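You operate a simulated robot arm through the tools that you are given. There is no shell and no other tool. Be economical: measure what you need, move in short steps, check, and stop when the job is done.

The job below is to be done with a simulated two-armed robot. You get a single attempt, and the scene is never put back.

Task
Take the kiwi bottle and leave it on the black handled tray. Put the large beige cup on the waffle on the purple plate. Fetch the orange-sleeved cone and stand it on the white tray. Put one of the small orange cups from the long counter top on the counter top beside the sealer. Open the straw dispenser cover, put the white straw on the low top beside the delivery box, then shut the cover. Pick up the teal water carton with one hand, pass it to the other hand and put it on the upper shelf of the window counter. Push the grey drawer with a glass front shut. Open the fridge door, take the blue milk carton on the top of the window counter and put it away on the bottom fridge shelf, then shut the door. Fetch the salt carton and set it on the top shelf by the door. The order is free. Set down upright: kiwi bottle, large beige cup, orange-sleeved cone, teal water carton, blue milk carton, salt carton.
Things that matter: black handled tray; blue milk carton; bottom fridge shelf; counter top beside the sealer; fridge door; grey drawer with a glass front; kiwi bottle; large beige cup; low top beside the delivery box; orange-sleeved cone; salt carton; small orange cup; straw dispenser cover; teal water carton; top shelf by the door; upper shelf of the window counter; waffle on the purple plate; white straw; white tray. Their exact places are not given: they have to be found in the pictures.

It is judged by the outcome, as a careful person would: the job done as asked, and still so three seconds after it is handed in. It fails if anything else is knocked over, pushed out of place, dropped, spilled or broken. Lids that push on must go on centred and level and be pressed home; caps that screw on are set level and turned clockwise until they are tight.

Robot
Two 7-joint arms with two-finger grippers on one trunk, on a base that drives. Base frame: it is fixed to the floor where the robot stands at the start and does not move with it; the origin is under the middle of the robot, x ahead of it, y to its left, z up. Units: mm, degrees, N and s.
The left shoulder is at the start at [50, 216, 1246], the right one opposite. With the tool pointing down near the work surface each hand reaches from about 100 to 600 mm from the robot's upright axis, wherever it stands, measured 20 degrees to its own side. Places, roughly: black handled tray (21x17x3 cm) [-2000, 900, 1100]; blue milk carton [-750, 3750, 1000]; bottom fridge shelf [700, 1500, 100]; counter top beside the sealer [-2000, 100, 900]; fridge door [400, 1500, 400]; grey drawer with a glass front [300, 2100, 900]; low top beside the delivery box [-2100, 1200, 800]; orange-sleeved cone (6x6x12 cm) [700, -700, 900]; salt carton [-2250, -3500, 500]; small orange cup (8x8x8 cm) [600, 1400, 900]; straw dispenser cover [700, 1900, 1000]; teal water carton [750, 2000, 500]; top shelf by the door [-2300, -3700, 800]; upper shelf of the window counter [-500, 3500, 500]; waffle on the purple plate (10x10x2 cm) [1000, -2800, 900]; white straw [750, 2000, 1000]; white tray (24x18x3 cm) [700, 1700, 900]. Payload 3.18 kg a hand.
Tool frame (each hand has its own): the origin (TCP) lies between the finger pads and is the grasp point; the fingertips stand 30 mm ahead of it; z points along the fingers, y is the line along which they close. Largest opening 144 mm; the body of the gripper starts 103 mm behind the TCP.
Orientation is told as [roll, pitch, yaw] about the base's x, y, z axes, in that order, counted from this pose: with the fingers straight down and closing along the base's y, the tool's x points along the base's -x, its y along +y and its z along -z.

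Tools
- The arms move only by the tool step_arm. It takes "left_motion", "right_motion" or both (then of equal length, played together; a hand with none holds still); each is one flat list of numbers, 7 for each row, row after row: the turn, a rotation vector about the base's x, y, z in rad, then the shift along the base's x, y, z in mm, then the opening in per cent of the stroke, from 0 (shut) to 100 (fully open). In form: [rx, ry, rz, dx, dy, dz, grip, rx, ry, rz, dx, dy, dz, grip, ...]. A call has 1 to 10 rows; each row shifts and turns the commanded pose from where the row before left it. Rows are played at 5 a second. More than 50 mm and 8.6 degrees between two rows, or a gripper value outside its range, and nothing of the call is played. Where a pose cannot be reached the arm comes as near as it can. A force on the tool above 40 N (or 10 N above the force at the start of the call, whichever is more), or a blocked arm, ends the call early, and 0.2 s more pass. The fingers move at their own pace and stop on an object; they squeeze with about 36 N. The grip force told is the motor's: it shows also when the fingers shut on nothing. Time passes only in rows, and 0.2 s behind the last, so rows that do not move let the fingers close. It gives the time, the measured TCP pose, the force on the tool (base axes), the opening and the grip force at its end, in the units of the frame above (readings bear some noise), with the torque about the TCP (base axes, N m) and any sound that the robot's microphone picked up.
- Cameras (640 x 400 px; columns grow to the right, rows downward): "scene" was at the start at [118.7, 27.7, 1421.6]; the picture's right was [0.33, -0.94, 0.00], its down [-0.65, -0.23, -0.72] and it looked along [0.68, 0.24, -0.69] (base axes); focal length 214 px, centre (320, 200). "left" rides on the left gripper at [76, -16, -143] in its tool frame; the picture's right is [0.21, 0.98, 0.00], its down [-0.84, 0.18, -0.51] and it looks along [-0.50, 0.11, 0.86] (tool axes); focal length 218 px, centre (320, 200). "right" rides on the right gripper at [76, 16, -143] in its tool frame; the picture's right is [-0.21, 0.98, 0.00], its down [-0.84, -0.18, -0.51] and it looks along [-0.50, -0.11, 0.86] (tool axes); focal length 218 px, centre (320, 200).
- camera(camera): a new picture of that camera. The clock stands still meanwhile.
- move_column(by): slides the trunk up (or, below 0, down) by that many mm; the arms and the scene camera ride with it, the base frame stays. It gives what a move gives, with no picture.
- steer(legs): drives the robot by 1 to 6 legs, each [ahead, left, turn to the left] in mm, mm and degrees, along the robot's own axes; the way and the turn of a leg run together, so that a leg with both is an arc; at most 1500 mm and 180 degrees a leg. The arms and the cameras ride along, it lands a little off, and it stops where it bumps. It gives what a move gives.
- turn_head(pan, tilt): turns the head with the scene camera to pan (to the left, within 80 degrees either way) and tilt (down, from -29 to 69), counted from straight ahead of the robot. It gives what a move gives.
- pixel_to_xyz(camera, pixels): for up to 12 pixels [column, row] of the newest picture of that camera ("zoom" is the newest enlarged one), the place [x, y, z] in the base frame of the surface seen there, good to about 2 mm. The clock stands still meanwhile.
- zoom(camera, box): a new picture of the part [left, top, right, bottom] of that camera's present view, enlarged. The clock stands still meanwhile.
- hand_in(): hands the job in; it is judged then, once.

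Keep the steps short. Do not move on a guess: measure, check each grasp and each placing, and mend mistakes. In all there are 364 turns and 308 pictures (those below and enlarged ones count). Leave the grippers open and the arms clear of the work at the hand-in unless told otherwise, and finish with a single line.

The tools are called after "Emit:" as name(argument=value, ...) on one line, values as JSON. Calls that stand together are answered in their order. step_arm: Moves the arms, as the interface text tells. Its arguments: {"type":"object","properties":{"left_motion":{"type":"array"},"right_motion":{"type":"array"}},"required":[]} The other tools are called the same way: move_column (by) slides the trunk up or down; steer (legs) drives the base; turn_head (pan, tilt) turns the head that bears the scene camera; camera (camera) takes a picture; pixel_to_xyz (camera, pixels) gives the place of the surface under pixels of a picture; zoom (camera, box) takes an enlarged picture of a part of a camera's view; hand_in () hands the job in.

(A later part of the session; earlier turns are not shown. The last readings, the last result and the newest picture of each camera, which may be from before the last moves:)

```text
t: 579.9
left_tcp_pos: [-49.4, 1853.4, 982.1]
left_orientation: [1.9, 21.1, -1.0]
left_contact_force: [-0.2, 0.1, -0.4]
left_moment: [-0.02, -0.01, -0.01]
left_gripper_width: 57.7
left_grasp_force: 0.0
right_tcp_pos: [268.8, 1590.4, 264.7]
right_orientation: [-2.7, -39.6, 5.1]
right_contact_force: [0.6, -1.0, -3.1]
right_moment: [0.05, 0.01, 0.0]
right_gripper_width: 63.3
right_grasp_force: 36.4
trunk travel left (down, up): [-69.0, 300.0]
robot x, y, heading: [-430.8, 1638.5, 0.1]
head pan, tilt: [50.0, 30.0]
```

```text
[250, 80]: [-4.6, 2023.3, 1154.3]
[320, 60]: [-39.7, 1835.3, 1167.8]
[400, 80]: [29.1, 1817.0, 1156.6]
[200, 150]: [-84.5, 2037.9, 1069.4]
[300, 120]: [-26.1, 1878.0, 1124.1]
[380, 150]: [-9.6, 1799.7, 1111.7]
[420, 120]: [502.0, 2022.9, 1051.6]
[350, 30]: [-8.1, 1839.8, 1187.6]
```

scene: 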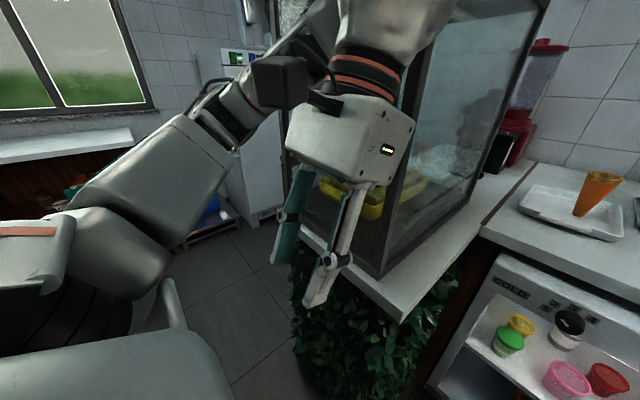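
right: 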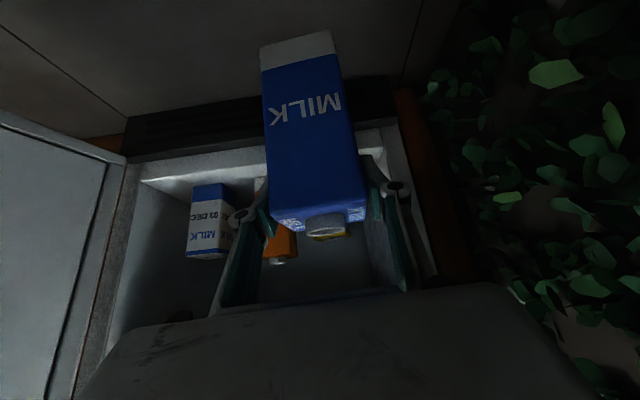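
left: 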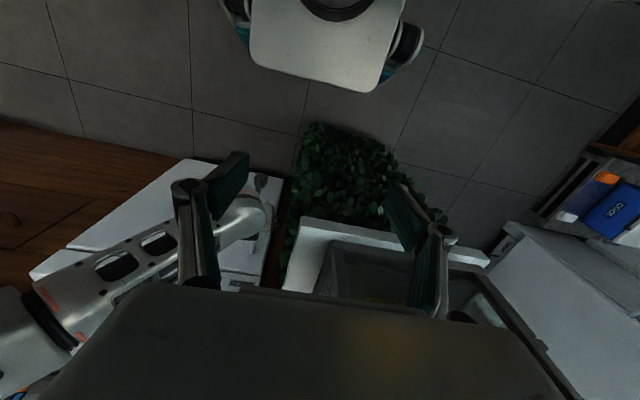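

The left wrist leans forward against the cabinet. I'll rotate the left hand upright and move it inward to clear.

Emit:
step_arm(left_motion=[0, -0.13, 0, -15, -10, 0, 40, 0, -0.13, 0, -10, -25, 0, 40, 0, -0.13, 0, -5, -30, 10, 40, 0, -0.13, 0, 0, -30, 10, 40, 0, 0, 0, 0, -20, 10, 40])

Emit:
steer(legs=[[120, 0, 0]])

Emit:
camera(camera="right")

```text
t: 581.0
left_tcp_pos: [-65.4, 1763.2, 1004.4]
left_orientation: [0.8, -6.8, 0.5]
left_contact_force: [3.7, 5.4, -6.5]
left_moment: [-0.62, -0.18, -0.46]
left_gripper_width: 57.2
left_grasp_force: 0.0
right_tcp_pos: [269.8, 1589.8, 259.8]
right_orientation: [-2.6, -39.2, 5.1]
right_contact_force: [1.2, -0.9, -3.9]
right_moment: [-0.01, 0.01, -0.01]
right_gripper_width: 63.2
right_grasp_force: 35.5
trunk travel left (down, up): [-69.0, 300.0]
robot x, y, heading: [-430.0, 1638.0, 0.1]
head pan, tilt: [50.0, 30.0]
stopped in row 5 (left hand): the force on the tool passed its limit at 180 N (the readings are from after the stop); the commanded pose is now the measured one
```

```text
t: 582.0
left_tcp_pos: [-41.8, 1764.7, 1019.9]
left_orientation: [1.0, -9.1, 2.6]
left_contact_force: [-0.4, 0.4, 0.1]
left_moment: [0.0, -0.06, 0.0]
left_gripper_width: 57.6
left_grasp_force: 0.1
right_tcp_pos: [315.7, 1603.7, 280.4]
right_orientation: [-2.2, -40.6, 6.3]
right_contact_force: [-0.8, -0.7, -3.8]
right_moment: [0.01, 0.02, 0.02]
right_gripper_width: 63.6
right_grasp_force: 35.3
trunk travel left (down, up): [-69.0, 300.0]
robot x, y, heading: [-386.7, 1633.7, 1.2]
head pan, tilt: [50.0, 30.0]
stopped in leg 1: the robot was blocked; the commanded pose is now the measured one
```

```text
64 pictures are left
```

right: 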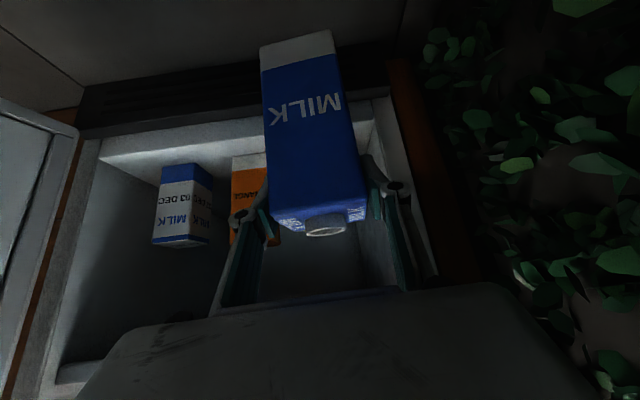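

The left elbow is what touches the cabinet. I'll back off 60 mm and swing the left hand out to the robot's left side, so its elbow comes back.

Emit:
steer(legs=[[-70, 0, -1.2]])

Emit:
step_arm(left_motion=[0, 0, 0, 0, 30, 0, 40, 0, 0, 0, -10, 40, 0, 40, 0, 0, 0, -20, 40, 0, 40, 0, 0, 0, -25, 40, 0, 40, 0, 0, 0, -30, 38, 0, 40, 0, 0, 0, -30, 38, 0, 40, 0, 0, 0, -30, 38, 0, 40, 0, 0, 0, -30, 38, 0, 40, 0, 0, 0, -30, 35, 0, 40])

Emit:
camera(camera="scene")

```text
t: 583.0
left_tcp_pos: [-86.7, 1760.6, 1007.6]
left_orientation: [0.5, -6.9, 1.1]
left_contact_force: [-0.4, -0.4, 0.7]
left_moment: [-0.04, -0.05, 0.0]
left_gripper_width: 57.6
left_grasp_force: 0.0
right_tcp_pos: [247.1, 1585.8, 260.2]
right_orientation: [-2.6, -39.1, 4.9]
right_contact_force: [-0.9, 0.8, -2.9]
right_moment: [0.02, 0.03, 0.02]
right_gripper_width: 63.2
right_grasp_force: 35.9
trunk travel left (down, up): [-69.0, 300.0]
robot x, y, heading: [-452.1, 1637.3, -0.2]
head pan, tilt: [50.0, 30.0]
```

```text
t: 584.2
left_tcp_pos: [-166.2, 1944.2, 1010.1]
left_orientation: [-0.8, -9.2, 0.6]
left_contact_force: [11.3, -13.5, 1.6]
left_moment: [0.69, 0.44, -0.16]
left_gripper_width: 50.9
left_grasp_force: 0.1
right_tcp_pos: [247.5, 1586.1, 261.2]
right_orientation: [-2.5, -39.3, 5.0]
right_contact_force: [0.3, -0.1, -3.2]
right_moment: [0.02, 0.0, 0.04]
right_gripper_width: 63.4
right_grasp_force: 36.4
trunk travel left (down, up): [-69.0, 300.0]
robot x, y, heading: [-451.1, 1633.8, -0.2]
head pan, tilt: [50.0, 30.0]
stopped in row 6 (left hand): the force on the tool passed its limit at 95 N (the readings are from after the stop); the commanded pose is now the measured one
```

```text
63 pictures are left
```

scene: 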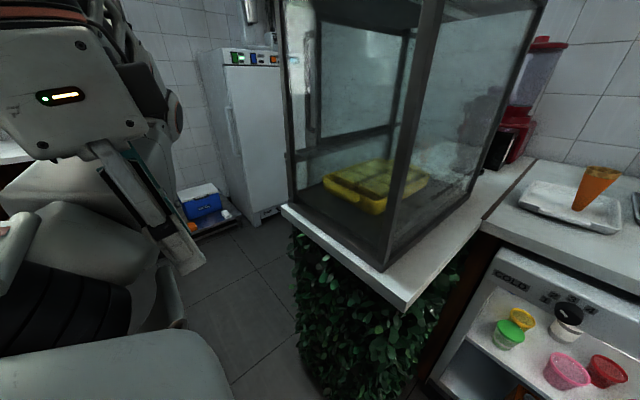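

The left arm is now tucked back. I'll relieve its self-contact slightly and drive in.

Emit:
step_arm(left_motion=[0, 0, 0, 15, -10, 0, 20, 0, 0, 0, 0, 0, 0, 20])

Emit:
steer(legs=[[140, 0, 0]])

Emit:
camera(camera="right")

```text
t: 584.9
left_tcp_pos: [-151.4, 1935.4, 1011.4]
left_orientation: [-0.6, -9.0, 0.8]
left_contact_force: [0.1, -0.4, -0.4]
left_moment: [-0.01, -0.03, 0.0]
left_gripper_width: 28.6
left_grasp_force: 0.0
right_tcp_pos: [247.5, 1585.3, 260.6]
right_orientation: [-2.5, -39.1, 5.0]
right_contact_force: [0.7, 0.4, -3.8]
right_moment: [0.02, -0.01, -0.01]
right_gripper_width: 63.4
right_grasp_force: 36.0
trunk travel left (down, up): [-69.0, 300.0]
robot x, y, heading: [-455.4, 1639.9, 0.0]
head pan, tilt: [50.0, 30.0]
```

```text
t: 586.2
left_tcp_pos: [-12.1, 1935.5, 1010.6]
left_orientation: [-0.5, -8.8, 0.8]
left_contact_force: [1.1, -0.4, -0.1]
left_moment: [0.01, 0.01, 0.0]
left_gripper_width: 28.8
left_grasp_force: 0.1
right_tcp_pos: [387.2, 1586.9, 260.3]
right_orientation: [-2.5, -39.2, 4.9]
right_contact_force: [-1.2, -0.1, -3.5]
right_moment: [-0.01, 0.0, 0.0]
right_gripper_width: 63.1
right_grasp_force: 35.8
trunk travel left (down, up): [-69.0, 300.0]
robot x, y, heading: [-310.1, 1635.4, -0.1]
head pan, tilt: [50.0, 30.0]
```

```text
62 pictures are left
```

right: 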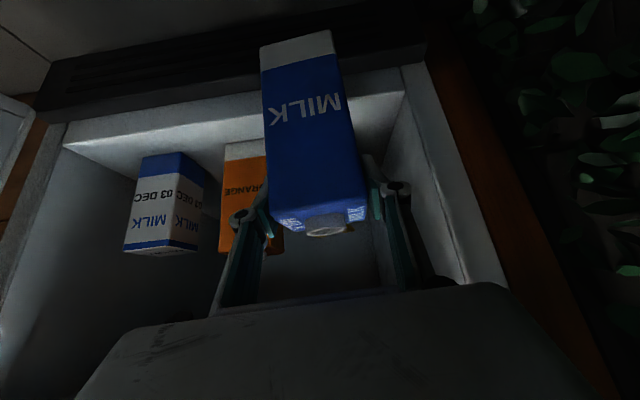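

Nearly in. The carton bottom is about level with the shelf, so I'll raise 18 mm, level it, and advance 85 mm.

Emit:
step_arm(right_motion=[0.017, -0.02, 0.014, 0, 0, 10, 20, 0.017, -0.02, 0.014, 0, 0, 8, 20])

Emit:
steer(legs=[[85, 0, 0]])

Emit:
turn_head(pan=0, tilt=50)

Emit:
camera(camera="right")

Emit:
camera(camera="scene")

```text
t: 586.8
left_tcp_pos: [-11.4, 1935.2, 1010.1]
left_orientation: [-0.6, -8.9, 0.8]
left_contact_force: [-0.4, 0.3, -0.2]
left_moment: [0.01, 0.0, -0.04]
left_gripper_width: 28.8
left_grasp_force: 0.1
right_tcp_pos: [409.8, 1600.0, 267.2]
right_orientation: [-0.4, -41.6, 5.1]
right_contact_force: [0.5, 0.3, -2.6]
right_moment: [-0.01, 0.04, 0.02]
right_gripper_width: 63.4
right_grasp_force: 36.3
right hand out of reach, approached as far as the arm can: row 1, 2
trunk travel left (down, up): [-69.0, 300.0]
robot x, y, heading: [-313.4, 1636.3, -0.3]
head pan, tilt: [50.0, 30.0]
```

```text
t: 587.8
left_tcp_pos: [39.1, 1938.9, 1011.6]
left_orientation: [-1.1, -10.0, 1.7]
left_contact_force: [0.2, -0.2, -0.9]
left_moment: [-0.04, 0.02, -0.01]
left_gripper_width: 28.6
left_grasp_force: 0.0
right_tcp_pos: [463.3, 1604.4, 266.9]
right_orientation: [-0.6, -41.5, 5.6]
right_contact_force: [-0.4, -1.0, -2.5]
right_moment: [-0.01, 0.05, 0.03]
right_gripper_width: 63.3
right_grasp_force: 36.5
trunk travel left (down, up): [-69.0, 300.0]
robot x, y, heading: [-257.6, 1633.8, 0.0]
head pan, tilt: [50.0, 30.0]
stopped in leg 1: the robot was blocked; the commanded pose is now the measured one
```

```text
t: 589.0
left_tcp_pos: [38.6, 1940.0, 1011.8]
left_orientation: [-0.8, -9.9, 1.6]
left_contact_force: [0.5, -0.4, 0.2]
left_moment: [0.01, -0.04, 0.0]
left_gripper_width: 28.6
left_grasp_force: 0.1
right_tcp_pos: [464.7, 1602.3, 268.9]
right_orientation: [-0.6, -41.7, 5.6]
right_contact_force: [-0.4, 1.2, -3.2]
right_moment: [-0.01, 0.05, -0.02]
right_gripper_width: 63.5
right_grasp_force: 35.9
trunk travel left (down, up): [-69.0, 300.0]
robot x, y, heading: [-255.4, 1636.6, 0.6]
head pan, tilt: [0.0, 50.0]
```

```text
61 pictures are left
```

right: 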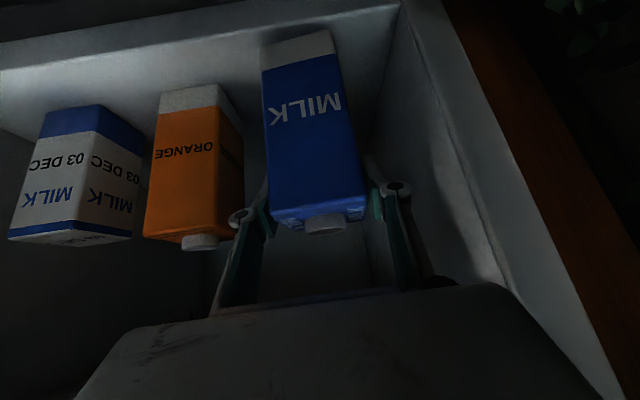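

```text
60 pictures are left
```

scene: 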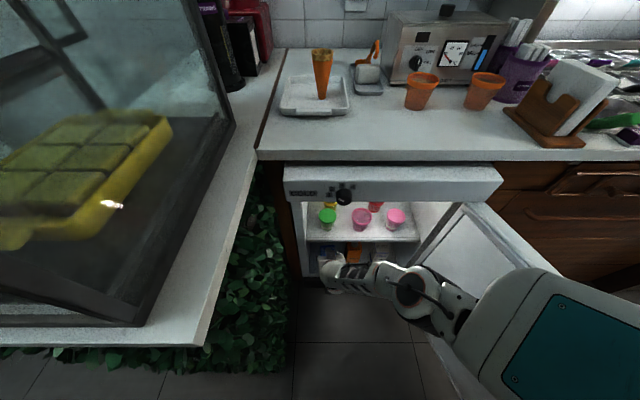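

The milk is inside over the bottom shelf. I'll nudge 20 mm deeper with the arm, then lower.

Emit:
step_arm(right_motion=[0, 0, 0, 12, 0, 0, 20, 0, 0, 0, 12, 0, -2, 20, 0, 0, 0, 0, 0, -3, 20])

Emit:
camera(camera="right")

Emit:
pixel_to_xyz(camera="right", pixels=[[295, 55], [275, 60], [320, 45], [260, 75], [345, 70], [380, 100], [300, 35]])

```text
t: 589.8
left_tcp_pos: [37.4, 1938.7, 1010.8]
left_orientation: [-0.8, -9.8, 1.4]
left_contact_force: [-0.6, 0.4, -0.4]
left_moment: [0.01, -0.02, -0.02]
left_gripper_width: 28.6
left_grasp_force: 0.3
right_tcp_pos: [484.8, 1592.6, 267.7]
right_orientation: [-0.6, -41.7, 5.5]
right_contact_force: [0.2, 0.8, -3.2]
right_moment: [0.02, 0.01, 0.01]
right_gripper_width: 63.4
right_grasp_force: 36.3
right hand out of reach, approached as far as the arm can: row 2
trunk travel left (down, up): [-69.0, 300.0]
robot x, y, heading: [-257.9, 1630.7, -0.0]
head pan, tilt: [0.0, 50.0]
```

```text
59 pictures are left
```

right: 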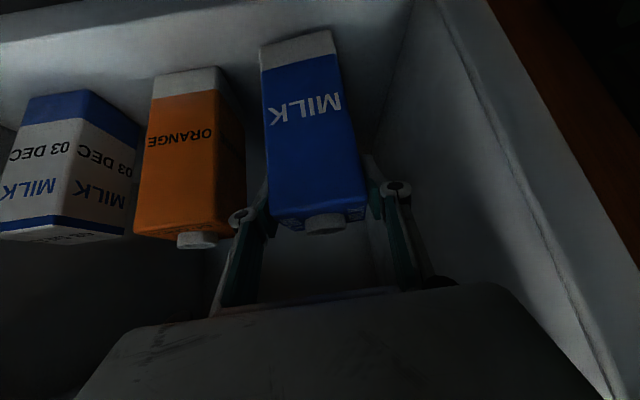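

```text
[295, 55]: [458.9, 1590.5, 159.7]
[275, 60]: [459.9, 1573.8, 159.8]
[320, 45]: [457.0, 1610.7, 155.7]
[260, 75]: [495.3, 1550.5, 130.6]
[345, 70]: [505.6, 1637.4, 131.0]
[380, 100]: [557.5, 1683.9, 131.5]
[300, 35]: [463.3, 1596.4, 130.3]
```

The front face is at x=458, over the shelf, with the bottom about 7 mm above it. I'll lower.

Emit:
step_arm(right_motion=[0, 0, 0, 0, 0, -4, 20, 0, 0, 0, 0, 0, -3, 20])

Emit:
step_arm(right_motion=[0, 0, 0, 0, 0, -3, 20, 0, 0, 0, 0, 0, -2, 20])

```text
t: 590.4
left_tcp_pos: [37.9, 1939.8, 1011.2]
left_orientation: [-0.8, -9.9, 1.5]
left_contact_force: [0.0, -0.1, 0.3]
left_moment: [-0.01, 0.0, 0.02]
left_gripper_width: 28.7
left_grasp_force: 0.0
right_tcp_pos: [481.5, 1590.6, 266.6]
right_orientation: [-0.6, -41.7, 5.6]
right_contact_force: [0.5, -0.8, -2.6]
right_moment: [0.03, 0.06, 0.04]
right_gripper_width: 63.4
right_grasp_force: 35.9
right hand out of reach, approached as far as the arm can: row 1
trunk travel left (down, up): [-69.0, 300.0]
robot x, y, heading: [-256.4, 1635.4, 0.4]
head pan, tilt: [0.0, 50.0]
```

```text
t: 591.0
left_tcp_pos: [36.5, 1940.2, 1011.1]
left_orientation: [-0.9, -9.9, 1.5]
left_contact_force: [-0.1, -0.1, -0.3]
left_moment: [0.01, 0.0, 0.02]
left_gripper_width: 28.4
left_grasp_force: 0.0
right_tcp_pos: [488.3, 1582.5, 266.8]
right_orientation: [-0.7, -41.9, 5.1]
right_contact_force: [1.3, -0.2, -3.6]
right_moment: [0.01, -0.01, 0.0]
right_gripper_width: 63.6
right_grasp_force: 36.2
right hand out of reach, approached as far as the arm can: row 1
trunk travel left (down, up): [-69.0, 300.0]
robot x, y, heading: [-256.7, 1633.1, 0.3]
head pan, tilt: [0.0, 50.0]
```

The arm is at its lower limit, so I'll lower the trunk a few mm.

Emit:
move_column(by=-5)

Emit:
camera(camera="right")

```text
t: 591.5
left_tcp_pos: [33.0, 1940.8, 1008.9]
left_orientation: [-1.1, -10.4, 1.7]
left_contact_force: [0.2, 0.6, 0.5]
left_moment: [0.0, 0.02, 0.03]
left_gripper_width: 28.9
left_grasp_force: 0.0
right_tcp_pos: [481.3, 1593.5, 261.4]
right_orientation: [-0.8, -41.9, 5.8]
right_contact_force: [0.3, 0.1, -2.8]
right_moment: [0.01, 0.06, 0.02]
right_gripper_width: 63.5
right_grasp_force: 36.1
trunk travel left (down, up): [-64.0, 305.0]
robot x, y, heading: [-255.7, 1636.9, 0.5]
head pan, tilt: [0.0, 50.0]
```

```text
58 pictures are left
```

right: 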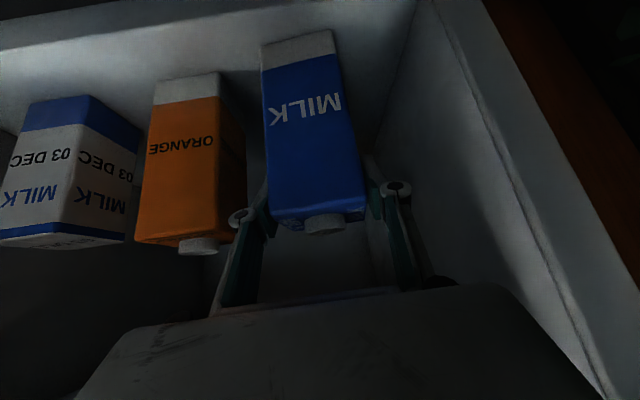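

Emit:
move_column(by=-4)

```text
t: 592.0
left_tcp_pos: [29.7, 1940.8, 1005.0]
left_orientation: [-1.1, -10.6, 1.7]
left_contact_force: [-0.1, 1.0, 0.8]
left_moment: [0.0, -0.04, 0.0]
left_gripper_width: 28.7
left_grasp_force: 0.1
right_tcp_pos: [482.8, 1592.5, 261.6]
right_orientation: [-0.7, -42.1, 5.7]
right_contact_force: [-4.0, 0.6, 6.1]
right_moment: [0.33, 0.86, 0.09]
right_gripper_width: 63.3
right_grasp_force: 36.0
trunk travel left (down, up): [-60.0, 309.0]
robot x, y, heading: [-256.5, 1630.7, 0.3]
head pan, tilt: [0.0, 50.0]
```

Contact (+6 N). I'll open the fingers.

Emit:
step_arm(right_motion=[0, 0, 0, 0, 0, 0, 50, 0, 0, 0, 0, 0, 0, 60, 0, 0, 0, 0, 0, 0, 60])

Emit:
camera(camera="right")

```text
t: 592.8
left_tcp_pos: [30.5, 1942.4, 1004.3]
left_orientation: [-1.2, -10.7, 1.8]
left_contact_force: [-0.3, 0.2, -0.8]
left_moment: [0.0, 0.05, 0.01]
left_gripper_width: 28.7
left_grasp_force: 0.0
right_tcp_pos: [483.0, 1592.8, 260.1]
right_orientation: [-0.7, -42.1, 5.7]
right_contact_force: [-0.1, 0.3, -0.1]
right_moment: [-0.01, 0.02, 0.05]
right_gripper_width: 86.5
right_grasp_force: 0.0
trunk travel left (down, up): [-60.0, 309.0]
robot x, y, heading: [-259.4, 1635.0, 0.5]
head pan, tilt: [0.0, 50.0]
```

```text
57 pictures are left
```

right: 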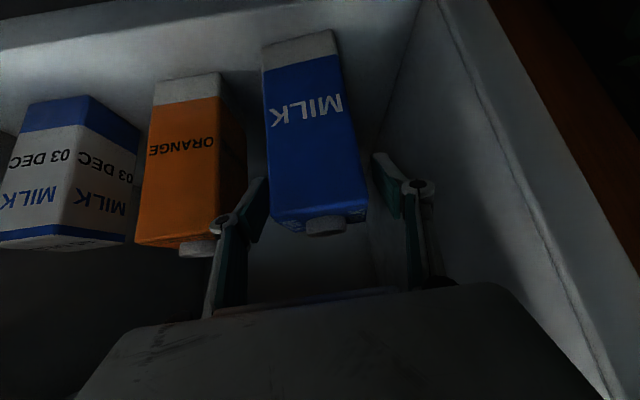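

The milk stands on the bottom shelf. I'll back straight out.

Emit:
steer(legs=[[-170, 0, 0]])

Emit:
camera(camera="right")

```text
t: 594.3
left_tcp_pos: [-129.8, 1937.6, 1002.6]
left_orientation: [-0.8, -9.5, 1.6]
left_contact_force: [0.6, 0.2, 0.4]
left_moment: [0.02, 0.01, 0.02]
left_gripper_width: 28.5
left_grasp_force: 0.1
right_tcp_pos: [314.0, 1591.4, 252.8]
right_orientation: [-0.5, -41.5, 5.6]
right_contact_force: [-0.5, -0.3, 0.6]
right_moment: [0.01, 0.03, 0.02]
right_gripper_width: 86.3
right_grasp_force: 0.1
trunk travel left (down, up): [-60.0, 309.0]
robot x, y, heading: [-425.0, 1633.5, 0.4]
head pan, tilt: [0.0, 50.0]
```

```text
56 pictures are left
```

right: 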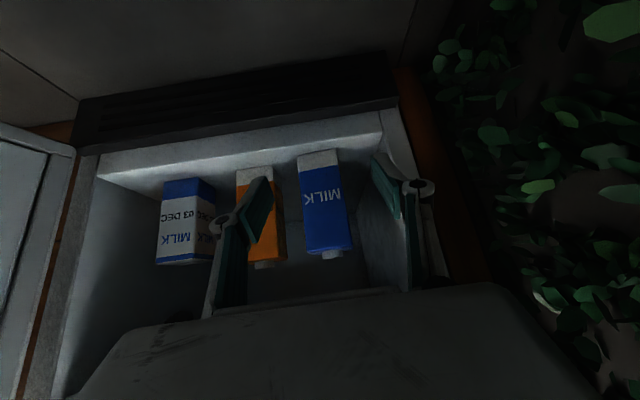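

The milk is in place. To shut the door I'll raise the trunk and hand to z≈690 (just above the handle), back off, and come round to the outer side of the door.

Emit:
steer(legs=[[-520, 0, -0.4]])

Emit:
move_column(by=280)

Emit:
step_arm(right_motion=[0, 0, 0, 0, 0, 40, 0, 0, 0, 0, 0, 0, 40, 0, 0, 0, 0, 0, 0, 40, 0, 0, 0, 0, 0, 0, 35, 0])

Emit:
steer(legs=[[0, -660, 0]])

Emit:
camera(camera="scene")

```text
t: 597.3
left_tcp_pos: [-647.5, 1934.1, 1002.4]
left_orientation: [-0.8, -9.6, 1.1]
left_contact_force: [0.3, -0.7, -0.4]
left_moment: [-0.01, -0.01, -0.04]
left_gripper_width: 28.8
left_grasp_force: 0.2
right_tcp_pos: [-207.4, 1582.8, 253.1]
right_orientation: [-0.6, -41.5, 4.9]
right_contact_force: [-0.1, 0.0, 0.5]
right_moment: [0.04, 0.02, 0.02]
right_gripper_width: 86.3
right_grasp_force: 0.0
trunk travel left (down, up): [-60.0, 309.0]
robot x, y, heading: [-945.8, 1635.4, -0.1]
head pan, tilt: [0.0, 50.0]
```

```text
t: 600.2
left_tcp_pos: [-647.1, 1934.9, 1280.5]
left_orientation: [-0.7, -9.5, 1.1]
left_contact_force: [-0.3, 0.0, 0.0]
left_moment: [0.0, -0.02, 0.02]
left_gripper_width: 28.6
left_grasp_force: 0.0
right_tcp_pos: [-13.9, 1582.0, 1023.0]
right_orientation: [-14.9, -77.4, 18.0]
right_contact_force: [0.5, -0.1, -0.5]
right_moment: [0.07, 0.03, 0.03]
right_gripper_width: 86.3
right_grasp_force: 0.0
trunk travel left (down, up): [-340.0, 29.0]
robot x, y, heading: [-947.2, 1634.8, -0.6]
head pan, tilt: [0.0, 50.0]
```

```text
t: 601.2
left_tcp_pos: [-647.3, 1935.2, 1280.9]
left_orientation: [-0.7, -9.6, 1.1]
left_contact_force: [0.2, -0.8, -0.9]
left_moment: [-0.01, -0.02, -0.04]
left_gripper_width: 28.8
left_grasp_force: 0.1
right_tcp_pos: [-12.8, 1581.8, 1177.6]
right_orientation: [-15.1, -77.4, 18.2]
right_contact_force: [-0.1, -0.3, -0.9]
right_moment: [0.01, -0.03, -0.01]
right_gripper_width: 0.0
right_grasp_force: 31.0
trunk travel left (down, up): [-340.0, 29.0]
robot x, y, heading: [-947.8, 1634.3, -0.1]
head pan, tilt: [0.0, 50.0]
```

```text
t: 607.4
left_tcp_pos: [-650.5, 1275.5, 1281.8]
left_orientation: [-0.8, -9.6, 0.3]
left_contact_force: [0.0, 0.3, -0.8]
left_moment: [0.02, -0.03, -0.01]
left_gripper_width: 28.7
left_grasp_force: 0.0
right_tcp_pos: [-20.5, 913.2, 1178.0]
right_orientation: [-14.9, -77.4, 17.3]
right_contact_force: [-0.1, -1.1, -0.5]
right_moment: [0.02, -0.02, 0.01]
right_gripper_width: 0.1
right_grasp_force: 31.0
trunk travel left (down, up): [-340.0, 29.0]
robot x, y, heading: [-956.5, 977.7, -1.1]
head pan, tilt: [0.0, 50.0]
```

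```text
55 pictures are left
```

scene: 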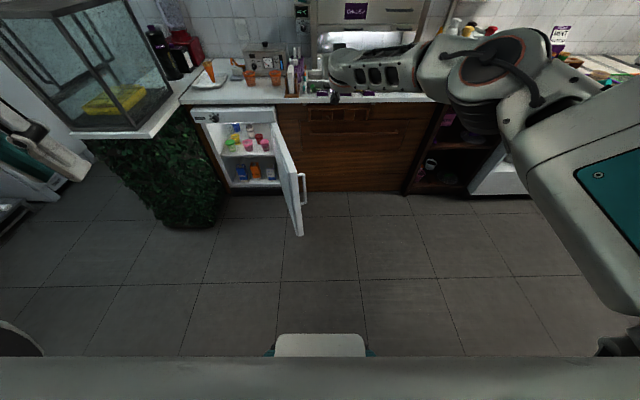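

The right hand swung up to horizontal at z=1178, at (-20,913). It's in free space on the outer side of the door, so I'll bring it down to z≈690.

Emit:
step_arm(right_motion=[0.03, 0.05, 0.02, -10, 0, -45, 0, 0.03, 0.05, 0.02, -10, 0, -45, 0, 0.03, 0.05, 0.02, -10, 0, -45, 0, 0.03, 0.05, 0.02, -10, 0, -45, 0, 0.03, 0.05, 0.02, -10, 0, -45, 0, 0.03, 0.05, 0.02, 0, 0, -45, 0, 0, 0.05, 0, 0, 0, -45, 0, 0, 0.05, 0, 0, 0, -45, 0, 0, 0.05, 0, 0, 0, -45, 0, 0, 0.05, 0, 0, 0, -40, 0])

Emit:
move_column(by=-60)

```text
t: 609.6
left_tcp_pos: [-649.4, 1274.8, 1280.0]
left_orientation: [-0.8, -9.6, 0.2]
left_contact_force: [0.2, 0.1, 0.2]
left_moment: [0.03, 0.04, 0.03]
left_gripper_width: 28.8
left_grasp_force: 0.1
right_tcp_pos: [-128.6, 907.0, 766.9]
right_orientation: [16.1, -49.3, -5.5]
right_contact_force: [0.9, -1.6, 0.8]
right_moment: [0.01, 0.11, 0.06]
right_gripper_width: 0.0
right_grasp_force: 30.5
right hand out of reach, approached as far as the arm can: row 7, 8, 9, 10
trunk travel left (down, up): [-340.0, 29.0]
robot x, y, heading: [-952.6, 980.0, -1.2]
head pan, tilt: [0.0, 50.0]
```

```text
t: 610.6
left_tcp_pos: [-650.2, 1274.8, 1220.8]
left_orientation: [-0.9, -9.8, 0.1]
left_contact_force: [0.0, -0.3, -0.1]
left_moment: [0.0, -0.04, -0.03]
left_gripper_width: 28.7
left_grasp_force: 0.2
right_tcp_pos: [-128.0, 906.8, 706.8]
right_orientation: [16.1, -49.2, -5.3]
right_contact_force: [-0.6, 0.5, -0.1]
right_moment: [0.01, 0.03, 0.0]
right_gripper_width: 0.1
right_grasp_force: 30.9
trunk travel left (down, up): [-280.0, 89.0]
robot x, y, heading: [-952.1, 977.5, -1.3]
head pan, tilt: [0.0, 50.0]
```

Emit:
move_column(by=-20)

Emit:
steer(legs=[[100, 0, 1.3], [0, 480, 0]])

Emit:
camera(camera="scene")

```text
t: 611.2
left_tcp_pos: [-650.3, 1276.8, 1201.7]
left_orientation: [-0.8, -9.7, 0.3]
left_contact_force: [-0.2, 0.3, -0.6]
left_moment: [0.04, -0.01, 0.0]
left_gripper_width: 28.9
left_grasp_force: 0.1
right_tcp_pos: [-128.8, 907.4, 687.0]
right_orientation: [16.0, -49.4, -5.2]
right_contact_force: [0.1, 0.4, -0.9]
right_moment: [0.0, 0.01, 0.02]
right_gripper_width: 0.0
right_grasp_force: 30.8
trunk travel left (down, up): [-260.0, 109.0]
robot x, y, heading: [-955.2, 981.0, -1.4]
head pan, tilt: [0.0, 50.0]
```

```text
t: 616.7
left_tcp_pos: [-564.1, 1759.7, 1201.4]
left_orientation: [-0.7, -9.6, 2.0]
left_contact_force: [-0.3, 0.4, -0.4]
left_moment: [0.01, 0.0, 0.01]
left_gripper_width: 28.6
left_grasp_force: 0.1
right_tcp_pos: [-30.1, 1408.8, 685.7]
right_orientation: [16.0, -49.2, -3.6]
right_contact_force: [-0.3, 0.3, -0.1]
right_moment: [-0.02, 0.02, 0.0]
right_gripper_width: 0.0
right_grasp_force: 30.7
trunk travel left (down, up): [-260.0, 109.0]
robot x, y, heading: [-856.1, 1455.3, 0.5]
head pan, tilt: [0.0, 50.0]
```

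```text
54 pictures are left
```

scene: 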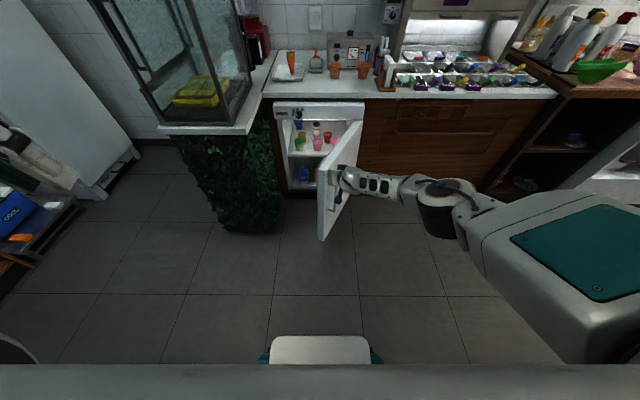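

The door is closing (about 65°). I'll push diagonally, then straight ahead.

Emit:
steer(legs=[[140, 80, -0.5], [220, 20, 0]])

Emit:
camera(camera="scene")

```text
t: 619.4
left_tcp_pos: [-198.7, 1860.4, 1201.0]
left_orientation: [-0.8, -9.5, 1.4]
left_contact_force: [-0.1, -0.6, 0.3]
left_moment: [0.03, 0.06, -0.01]
left_gripper_width: 28.6
left_grasp_force: 0.0
right_tcp_pos: [330.7, 1506.6, 685.0]
right_orientation: [16.0, -49.0, -4.0]
right_contact_force: [0.8, -0.5, -0.5]
right_moment: [0.0, -0.01, 0.01]
right_gripper_width: 0.0
right_grasp_force: 30.6
trunk travel left (down, up): [-260.0, 109.0]
robot x, y, heading: [-496.3, 1559.5, 0.1]
head pan, tilt: [0.0, 50.0]
```

```text
53 pictures are left
```

scene: 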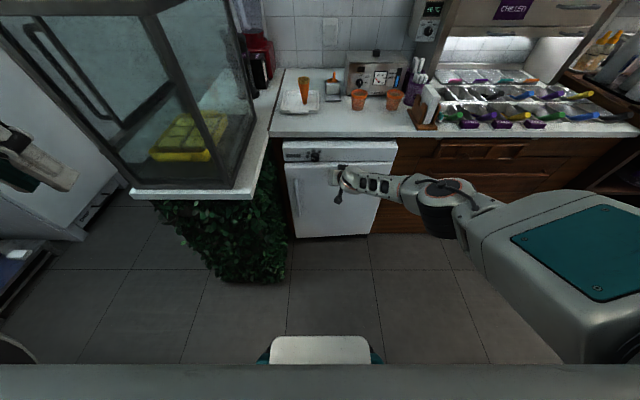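

Almost shut. I'll push a little further until it resists, then measure the door face.

Emit:
steer(legs=[[45, 0, 0]])

Emit:
pixel_to_xyz(camera="scene", pixels=[[300, 200], [370, 200], [310, 170], [340, 225]])

Emit:
camera(camera="scene")

Emit:
pixel_to_xyz(camera="scene", pixels=[[300, 195], [370, 195], [310, 170], [340, 225]])

```text
t: 620.3
left_tcp_pos: [-169.5, 1859.8, 1200.6]
left_orientation: [-0.8, -9.5, 1.3]
left_contact_force: [-0.4, 0.4, 0.0]
left_moment: [0.01, 0.0, 0.02]
left_gripper_width: 29.2
left_grasp_force: 0.1
right_tcp_pos: [354.4, 1509.5, 682.4]
right_orientation: [16.5, -48.6, -4.1]
right_contact_force: [-12.5, -2.3, 6.8]
right_moment: [-0.04, -0.08, -0.09]
right_gripper_width: 0.0
right_grasp_force: 30.7
trunk travel left (down, up): [-260.0, 109.0]
robot x, y, heading: [-469.5, 1560.3, 0.0]
head pan, tilt: [0.0, 50.0]
stopped in leg 1: the force on the tool passed its limit at 324 N (the readings are from after the stop); the commanded pose is now the measured one
```

```text
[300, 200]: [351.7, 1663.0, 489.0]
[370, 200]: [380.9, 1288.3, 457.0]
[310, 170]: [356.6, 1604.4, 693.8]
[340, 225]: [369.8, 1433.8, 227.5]
```

```text
52 pictures are left
```

scene: 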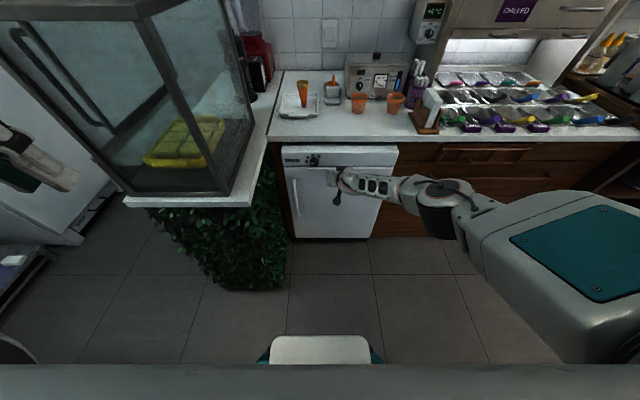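

```text
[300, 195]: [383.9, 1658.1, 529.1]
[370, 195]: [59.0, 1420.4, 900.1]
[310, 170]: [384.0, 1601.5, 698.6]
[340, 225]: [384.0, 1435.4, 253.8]
```

The door is shut (face back at x=384). Now the straw. I'll back off, raise the trunk, and bring both hands to a compact, level pose.

Emit:
steer(legs=[[-200, 0, 0]])

Emit:
move_column(by=109)

Emit:
step_arm(right_motion=[0, 0.08, 0, -40, -5, 20, 60, 0, 0.08, 0, -40, -5, 20, 60, 0, 0.08, 0, -40, -5, 25, 60, 0, 0.08, 0, -40, -5, 25, 60, 0, 0.08, 0, -40, -5, 25, 60, 0, 0.08, 0, -40, -5, 25, 60, 0, 0.08, 0, -40, -5, 25, 60, 0, 0.08, 0, -40, -5, 25, 60, 0, 0.08, 0, -30, -5, 30, 60, 0, 0.08, 0, -30, -5, 35, 60], left_motion=[0, 0, 0, 20, -15, 0, 60, 0, 0, 0, 20, -15, 0, 60, 0, 0, 0, 20, -15, 0, 60, 0, 0, 0, 20, -15, 0, 60, 0, 0.08, 0, 10, -10, 0, 60, 0, 0.08, 0, 10, -10, 0, 60, 0, 0, 0, 0, 0, 0, 60, 0, 0, 0, 0, 0, 0, 60, 0, 0, 0, 0, 0, 0, 60, 0, 0, 0, 0, 0, 0, 60])

```text
t: 621.9
left_tcp_pos: [-366.8, 1857.6, 1200.7]
left_orientation: [-0.9, -9.5, 1.3]
left_contact_force: [0.6, -0.1, 0.7]
left_moment: [0.02, -0.05, 0.01]
left_gripper_width: 28.8
left_grasp_force: 0.0
right_tcp_pos: [157.8, 1506.3, 682.8]
right_orientation: [16.5, -48.6, -4.4]
right_contact_force: [-0.1, -0.5, 0.9]
right_moment: [0.0, -0.03, 0.0]
right_gripper_width: 0.0
right_grasp_force: 30.5
trunk travel left (down, up): [-260.0, 109.0]
robot x, y, heading: [-668.1, 1557.6, -0.2]
head pan, tilt: [0.0, 50.0]
```

```text
t: 623.3
left_tcp_pos: [-366.1, 1858.5, 1308.4]
left_orientation: [-0.7, -9.4, 1.4]
left_contact_force: [-0.2, 0.0, 0.3]
left_moment: [-0.01, -0.04, 0.0]
left_gripper_width: 28.8
left_grasp_force: 0.0
right_tcp_pos: [157.4, 1506.0, 791.6]
right_orientation: [16.3, -48.6, -4.3]
right_contact_force: [-1.0, -1.2, -0.3]
right_moment: [-0.01, -0.02, -0.05]
right_gripper_width: 0.2
right_grasp_force: 30.2
trunk travel left (down, up): [-369.0, 0.0]
robot x, y, heading: [-664.5, 1557.5, -0.3]
head pan, tilt: [0.0, 50.0]
```

```text
t: 625.5
left_tcp_pos: [-265.3, 1779.4, 1309.5]
left_orientation: [-0.6, -0.3, 1.2]
left_contact_force: [0.7, 0.3, 1.5]
left_moment: [0.02, -0.03, 0.01]
left_gripper_width: 86.2
left_grasp_force: 0.0
right_tcp_pos: [-224.5, 1456.8, 1047.9]
right_orientation: [13.1, -2.8, -3.0]
right_contact_force: [-0.5, 0.2, 0.7]
right_moment: [0.03, -0.01, 0.01]
right_gripper_width: 86.6
right_grasp_force: 0.1
trunk travel left (down, up): [-369.0, 0.0]
robot x, y, heading: [-664.7, 1557.7, -0.3]
head pan, tilt: [0.0, 50.0]
```

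Emit:
step_arm(right_motion=[-0.115, 0, 0, -30, 0, 40, 60, -0.115, 0, 0, -30, 0, 40, 60, 0, 0, 0, -30, 0, 40, 60, 0, 0, 0, -30, -10, 40, 60])

Emit:
steer(legs=[[0, 1150, 0], [0, 0, -90], [0, 1190, 0], [150, 0, 0]])

Emit:
turn_head(pan=15, tilt=35)

Emit:
camera(camera="scene")

```text
refused: row 4 steps farther than a row can; nothing moved
```

```text
t: 650.5
left_tcp_pos: [728.7, 2200.3, 1307.9]
left_orientation: [-0.7, -0.3, -91.2]
left_contact_force: [1.1, -0.3, -0.2]
left_moment: [-0.05, 0.02, 0.01]
left_gripper_width: 86.4
left_grasp_force: 0.0
right_tcp_pos: [408.5, 2183.2, 1047.7]
right_orientation: [13.1, -2.0, -94.5]
right_contact_force: [0.7, 0.0, -1.0]
right_moment: [0.01, 0.0, -0.01]
right_gripper_width: 86.6
right_grasp_force: 0.0
trunk travel left (down, up): [-369.0, 0.0]
robot x, y, heading: [519.9, 2605.5, -92.6]
head pan, tilt: [0.0, 50.0]
stopped in leg 4: the force on the tool passed its limit at 104 N (the readings are from after the stop); the commanded pose is now the measured one
```

```text
t: 651.2
left_tcp_pos: [730.0, 2201.1, 1310.0]
left_orientation: [-0.5, -0.3, -91.3]
left_contact_force: [-0.3, 0.0, 0.4]
left_moment: [0.0, -0.01, 0.01]
left_gripper_width: 86.4
left_grasp_force: 0.0
right_tcp_pos: [408.7, 2183.3, 1048.1]
right_orientation: [13.2, -2.1, -94.4]
right_contact_force: [1.9, 1.9, 0.0]
right_moment: [-0.37, 0.1, -0.04]
right_gripper_width: 86.5
right_grasp_force: 0.0
trunk travel left (down, up): [-369.0, 0.0]
robot x, y, heading: [523.4, 2607.8, -92.5]
head pan, tilt: [15.0, 35.0]
```

```text
51 pictures are left
```

scene: 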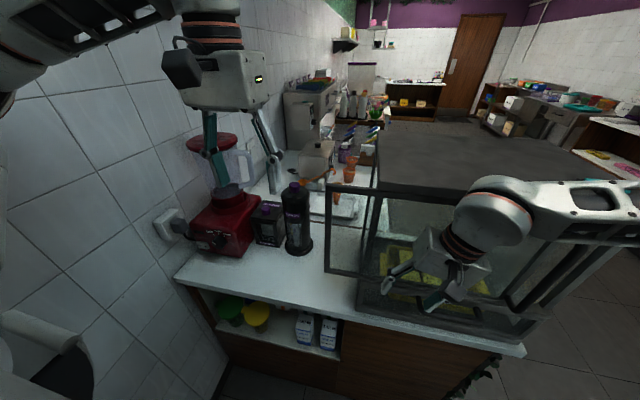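

The right hand bumped the cabinet because my arm step had been refused. I'll back off and retract it properly, then zoom on the dispenser and check the cabinet.

Emit:
steer(legs=[[-60, 0, 2.5]])

Emit:
step_arm(right_motion=[0, -0.115, 0, 0, 25, 35, 60, 0, -0.115, 0, 0, 25, 35, 60, 0, 0, 0, 0, 25, 35, 60, 0, 0, 0, 0, 25, 35, 60, 0, 0, 0, 0, 20, 35, 60])

Emit:
zoom(camera="scene", box=[180, 120, 400, 320])

Emit:
pixel_to_xyz(camera="zoom", pixels=[[340, 190], [335, 215], [345, 250], [350, 330], [320, 380], [430, 240], [540, 330], [250, 260], [370, 350], [600, 340]])

```text
t: 652.2
left_tcp_pos: [746.6, 2271.0, 1309.8]
left_orientation: [-0.5, -0.3, -88.8]
left_contact_force: [0.5, 0.4, 0.6]
left_moment: [-0.08, -0.02, -0.04]
left_gripper_width: 86.1
left_grasp_force: 0.0
right_tcp_pos: [427.7, 2239.2, 1049.4]
right_orientation: [13.2, -2.2, -92.0]
right_contact_force: [0.2, 1.1, 0.1]
right_moment: [-0.04, 0.01, -0.03]
right_gripper_width: 86.2
right_grasp_force: 0.1
trunk travel left (down, up): [-369.0, 0.0]
robot x, y, heading: [524.5, 2672.9, -90.0]
head pan, tilt: [15.0, 35.0]
```

```text
t: 653.4
left_tcp_pos: [747.7, 2269.0, 1308.5]
left_orientation: [-0.7, -0.3, -88.8]
left_contact_force: [0.3, 0.2, 0.6]
left_moment: [0.0, 0.0, 0.04]
left_gripper_width: 86.6
left_grasp_force: 0.0
right_tcp_pos: [427.9, 2361.5, 1224.0]
right_orientation: [26.3, -1.6, -92.4]
right_contact_force: [-1.4, 0.4, -0.3]
right_moment: [0.0, 0.04, -0.02]
right_gripper_width: 86.4
right_grasp_force: 0.1
trunk travel left (down, up): [-369.0, 0.0]
robot x, y, heading: [527.3, 2671.7, -90.0]
head pan, tilt: [15.0, 35.0]
```

```text
2.00 times, centred on (290, 220) of scene
```

zoom: 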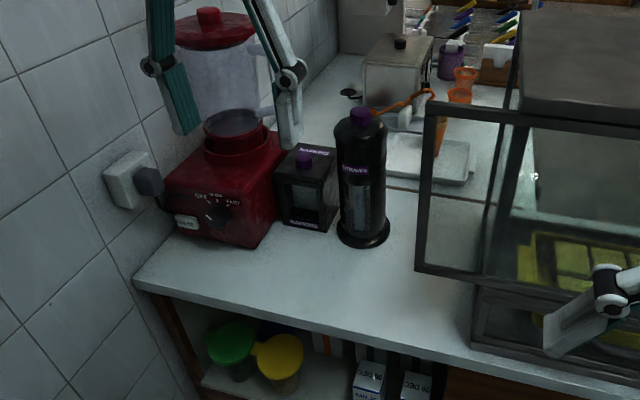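

```text
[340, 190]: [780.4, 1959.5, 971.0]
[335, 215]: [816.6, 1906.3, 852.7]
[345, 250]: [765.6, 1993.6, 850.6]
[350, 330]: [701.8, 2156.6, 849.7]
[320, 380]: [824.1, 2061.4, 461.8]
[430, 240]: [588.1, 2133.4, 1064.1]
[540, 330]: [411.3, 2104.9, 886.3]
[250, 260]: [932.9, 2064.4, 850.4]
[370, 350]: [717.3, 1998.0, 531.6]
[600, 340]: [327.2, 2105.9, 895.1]
```

I want to check whether the cabinet's glass front has been displaced, so I'll measure its frame.

Emit:
pixel_to_xyz(camera="zoom", pixels=[[520, 100], [522, 60], [600, 115], [432, 110], [425, 262], [470, 277], [520, 180], [500, 200], [480, 300], [600, 285]])

Emit:
turn_head(pan=-20, tilt=35)

Emit:
camera(camera="scene")

```text
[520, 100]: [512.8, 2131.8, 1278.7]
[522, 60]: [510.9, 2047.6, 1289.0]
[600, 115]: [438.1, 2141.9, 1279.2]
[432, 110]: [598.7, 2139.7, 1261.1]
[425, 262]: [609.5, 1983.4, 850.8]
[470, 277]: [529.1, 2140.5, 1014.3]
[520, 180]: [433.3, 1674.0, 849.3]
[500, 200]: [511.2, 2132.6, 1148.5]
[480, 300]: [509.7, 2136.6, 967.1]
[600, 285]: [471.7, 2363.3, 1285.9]
```

```text
t: 654.4
left_tcp_pos: [747.4, 2269.1, 1309.7]
left_orientation: [-0.6, -0.1, -88.8]
left_contact_force: [-0.5, -0.8, 0.6]
left_moment: [0.0, 0.0, -0.02]
left_gripper_width: 86.3
left_grasp_force: 0.1
right_tcp_pos: [427.6, 2361.1, 1223.4]
right_orientation: [26.4, -1.6, -92.3]
right_contact_force: [0.4, -0.7, 0.5]
right_moment: [-0.02, 0.02, 0.01]
right_gripper_width: 86.2
right_grasp_force: 0.1
trunk travel left (down, up): [-369.0, 0.0]
robot x, y, heading: [527.6, 2666.2, -90.2]
head pan, tilt: [-20.0, 35.0]
```

```text
49 pictures are left
```

scene: 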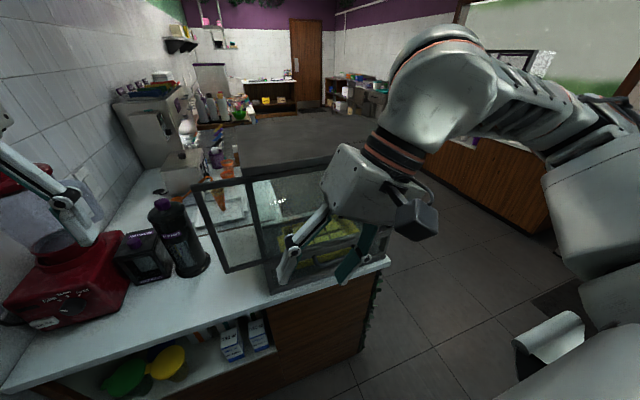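

Emit:
camera(camera="right")

Emit:
zoom(camera="scene", box=[160, 130, 400, 310])

```text
48 pictures are left
```

right: 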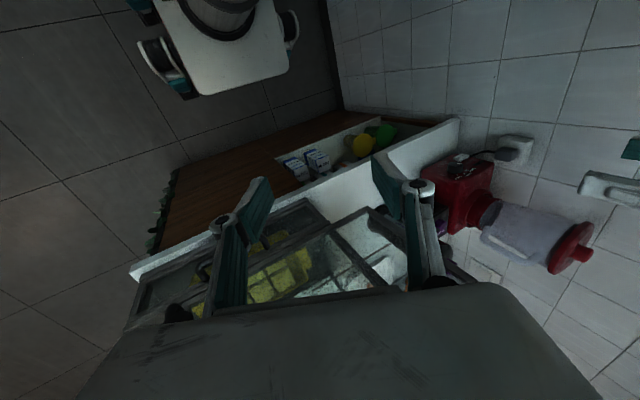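

```text
2.22 times, centred on (280, 220) of scene
```

zoom: 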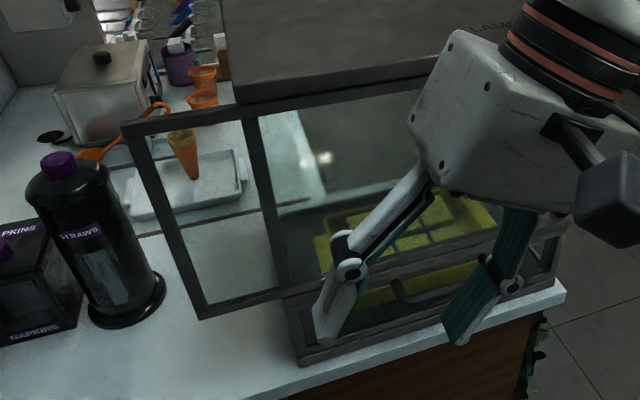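

A framed sliding glass pane of the cabinet has slid about 90 mm to the left; earlier pictures show it flush at x≈515. I must put it back. I'll lean the closed left hand to point right-down and press on the pane's left edge (x≈600, y≈2140).

Emit:
step_arm(left_motion=[0, 0.14, 0, -6, -20, -15, 0, 0, 0.14, 0, -6, -22, -25, 0, 0, 0.14, 0, -8, -22, -30, 0, 0, 0.14, 0, -8, -22, -30, 0, 0, 0.14, 0, -8, -22, -30, 0, 0, 0.12, 0, -8, -20, -30, 0])

Emit:
camera(camera="scene")

```text
t: 656.0
left_tcp_pos: [668.7, 2147.4, 1161.1]
left_orientation: [-46.4, -0.4, -89.8]
left_contact_force: [0.0, 0.3, 0.7]
left_moment: [-0.04, 0.01, 0.01]
left_gripper_width: 0.0
left_grasp_force: 30.7
right_tcp_pos: [397.6, 2367.9, 1222.4]
right_orientation: [27.7, -1.9, -92.7]
right_contact_force: [-1.2, -0.2, 0.4]
right_moment: [-0.02, -0.05, -0.03]
right_gripper_width: 86.4
right_grasp_force: 0.1
trunk travel left (down, up): [-369.0, 0.0]
robot x, y, heading: [522.7, 2670.5, -90.2]
head pan, tilt: [-20.0, 35.0]
stopped in row 6 (left hand): the arm was blocked; the commanded pose is now the measured one
```

```text
46 pictures are left
```

scene: 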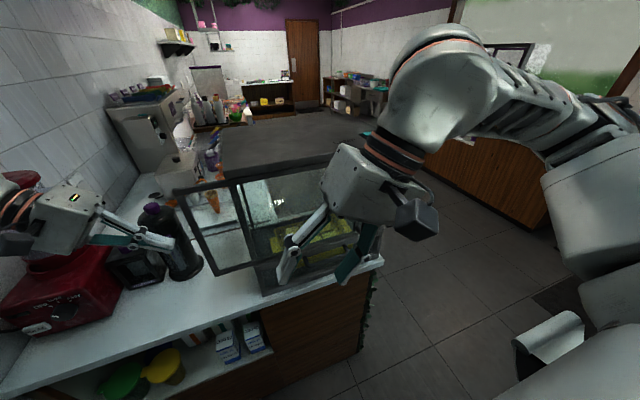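

I'm beside the pane's left edge. I'll strafe the robot right so that the fingertip pushes the pane back about 90 mm.

Emit:
steer(legs=[[7, -60, 0], [0, -74, 0]])

Emit:
zoom(camera="scene", box=[100, 130, 360, 320])

Emit:
pixel_to_xyz(camera="zoom", pixels=[[320, 130], [330, 110], [300, 120], [340, 200], [350, 290], [310, 150]])

```text
t: 658.1
left_tcp_pos: [564.8, 2134.7, 1152.0]
left_orientation: [-47.7, 0.2, -89.6]
left_contact_force: [-0.3, 0.9, -0.7]
left_moment: [0.01, -0.02, 0.01]
left_gripper_width: 0.0
left_grasp_force: 30.7
right_tcp_pos: [292.6, 2353.6, 1223.8]
right_orientation: [26.4, -1.6, -92.5]
right_contact_force: [-0.6, 0.2, 0.4]
right_moment: [0.04, -0.03, 0.0]
right_gripper_width: 86.6
right_grasp_force: 0.1
trunk travel left (down, up): [-369.0, 0.0]
robot x, y, heading: [389.6, 2661.0, -90.2]
head pan, tilt: [-20.0, 35.0]
```

```text
2.11 times, centred on (230, 225) of scene
```

zoom: 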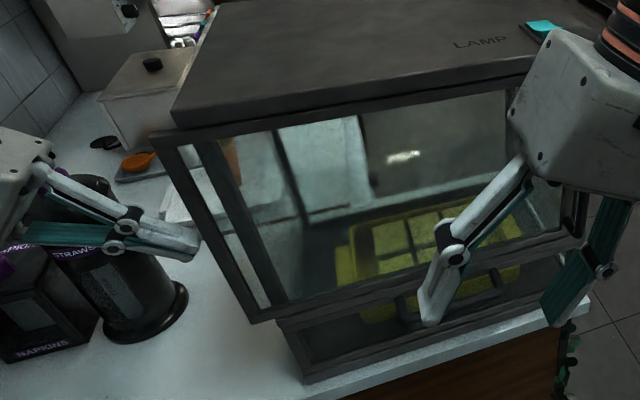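

```text
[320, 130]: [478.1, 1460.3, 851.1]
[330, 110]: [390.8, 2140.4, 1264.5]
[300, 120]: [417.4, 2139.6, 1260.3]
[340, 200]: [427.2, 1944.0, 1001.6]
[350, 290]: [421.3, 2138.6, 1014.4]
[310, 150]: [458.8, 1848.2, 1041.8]
```

It slides back. About 28 mm more.

Emit:
steer(legs=[[0, -29, 0]])

Emit:
zoom(camera="scene", box=[100, 130, 360, 320])

Emit:
pixel_to_xyz(camera="zoom", pixels=[[190, 140], [200, 160], [210, 180], [195, 150], [180, 118]])

```text
t: 659.1
left_tcp_pos: [536.8, 2135.1, 1151.3]
left_orientation: [-47.7, 0.3, -89.4]
left_contact_force: [0.9, -0.6, 0.1]
left_moment: [0.02, 0.07, -0.02]
left_gripper_width: 0.0
left_grasp_force: 30.6
right_tcp_pos: [263.6, 2354.7, 1223.3]
right_orientation: [26.4, -1.5, -92.6]
right_contact_force: [-0.2, 0.2, -1.0]
right_moment: [-0.01, 0.0, 0.0]
right_gripper_width: 86.4
right_grasp_force: 0.0
trunk travel left (down, up): [-369.0, 0.0]
robot x, y, heading: [361.5, 2662.7, -90.3]
head pan, tilt: [-20.0, 35.0]
```

```text
2.11 times, centred on (230, 225) of scene
```

zoom: 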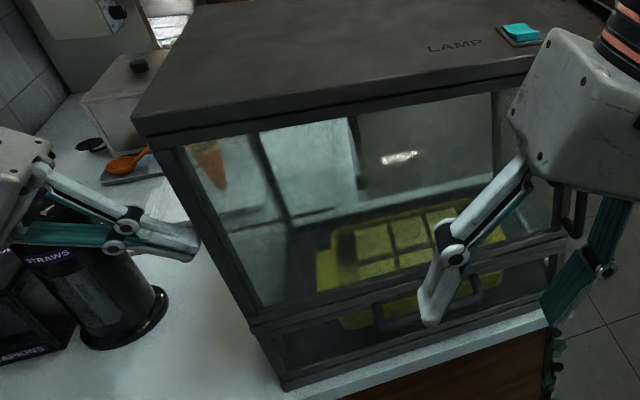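

```text
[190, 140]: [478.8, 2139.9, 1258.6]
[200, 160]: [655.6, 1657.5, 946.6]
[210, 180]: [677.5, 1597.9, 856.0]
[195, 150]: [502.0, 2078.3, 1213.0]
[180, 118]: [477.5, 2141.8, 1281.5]
```

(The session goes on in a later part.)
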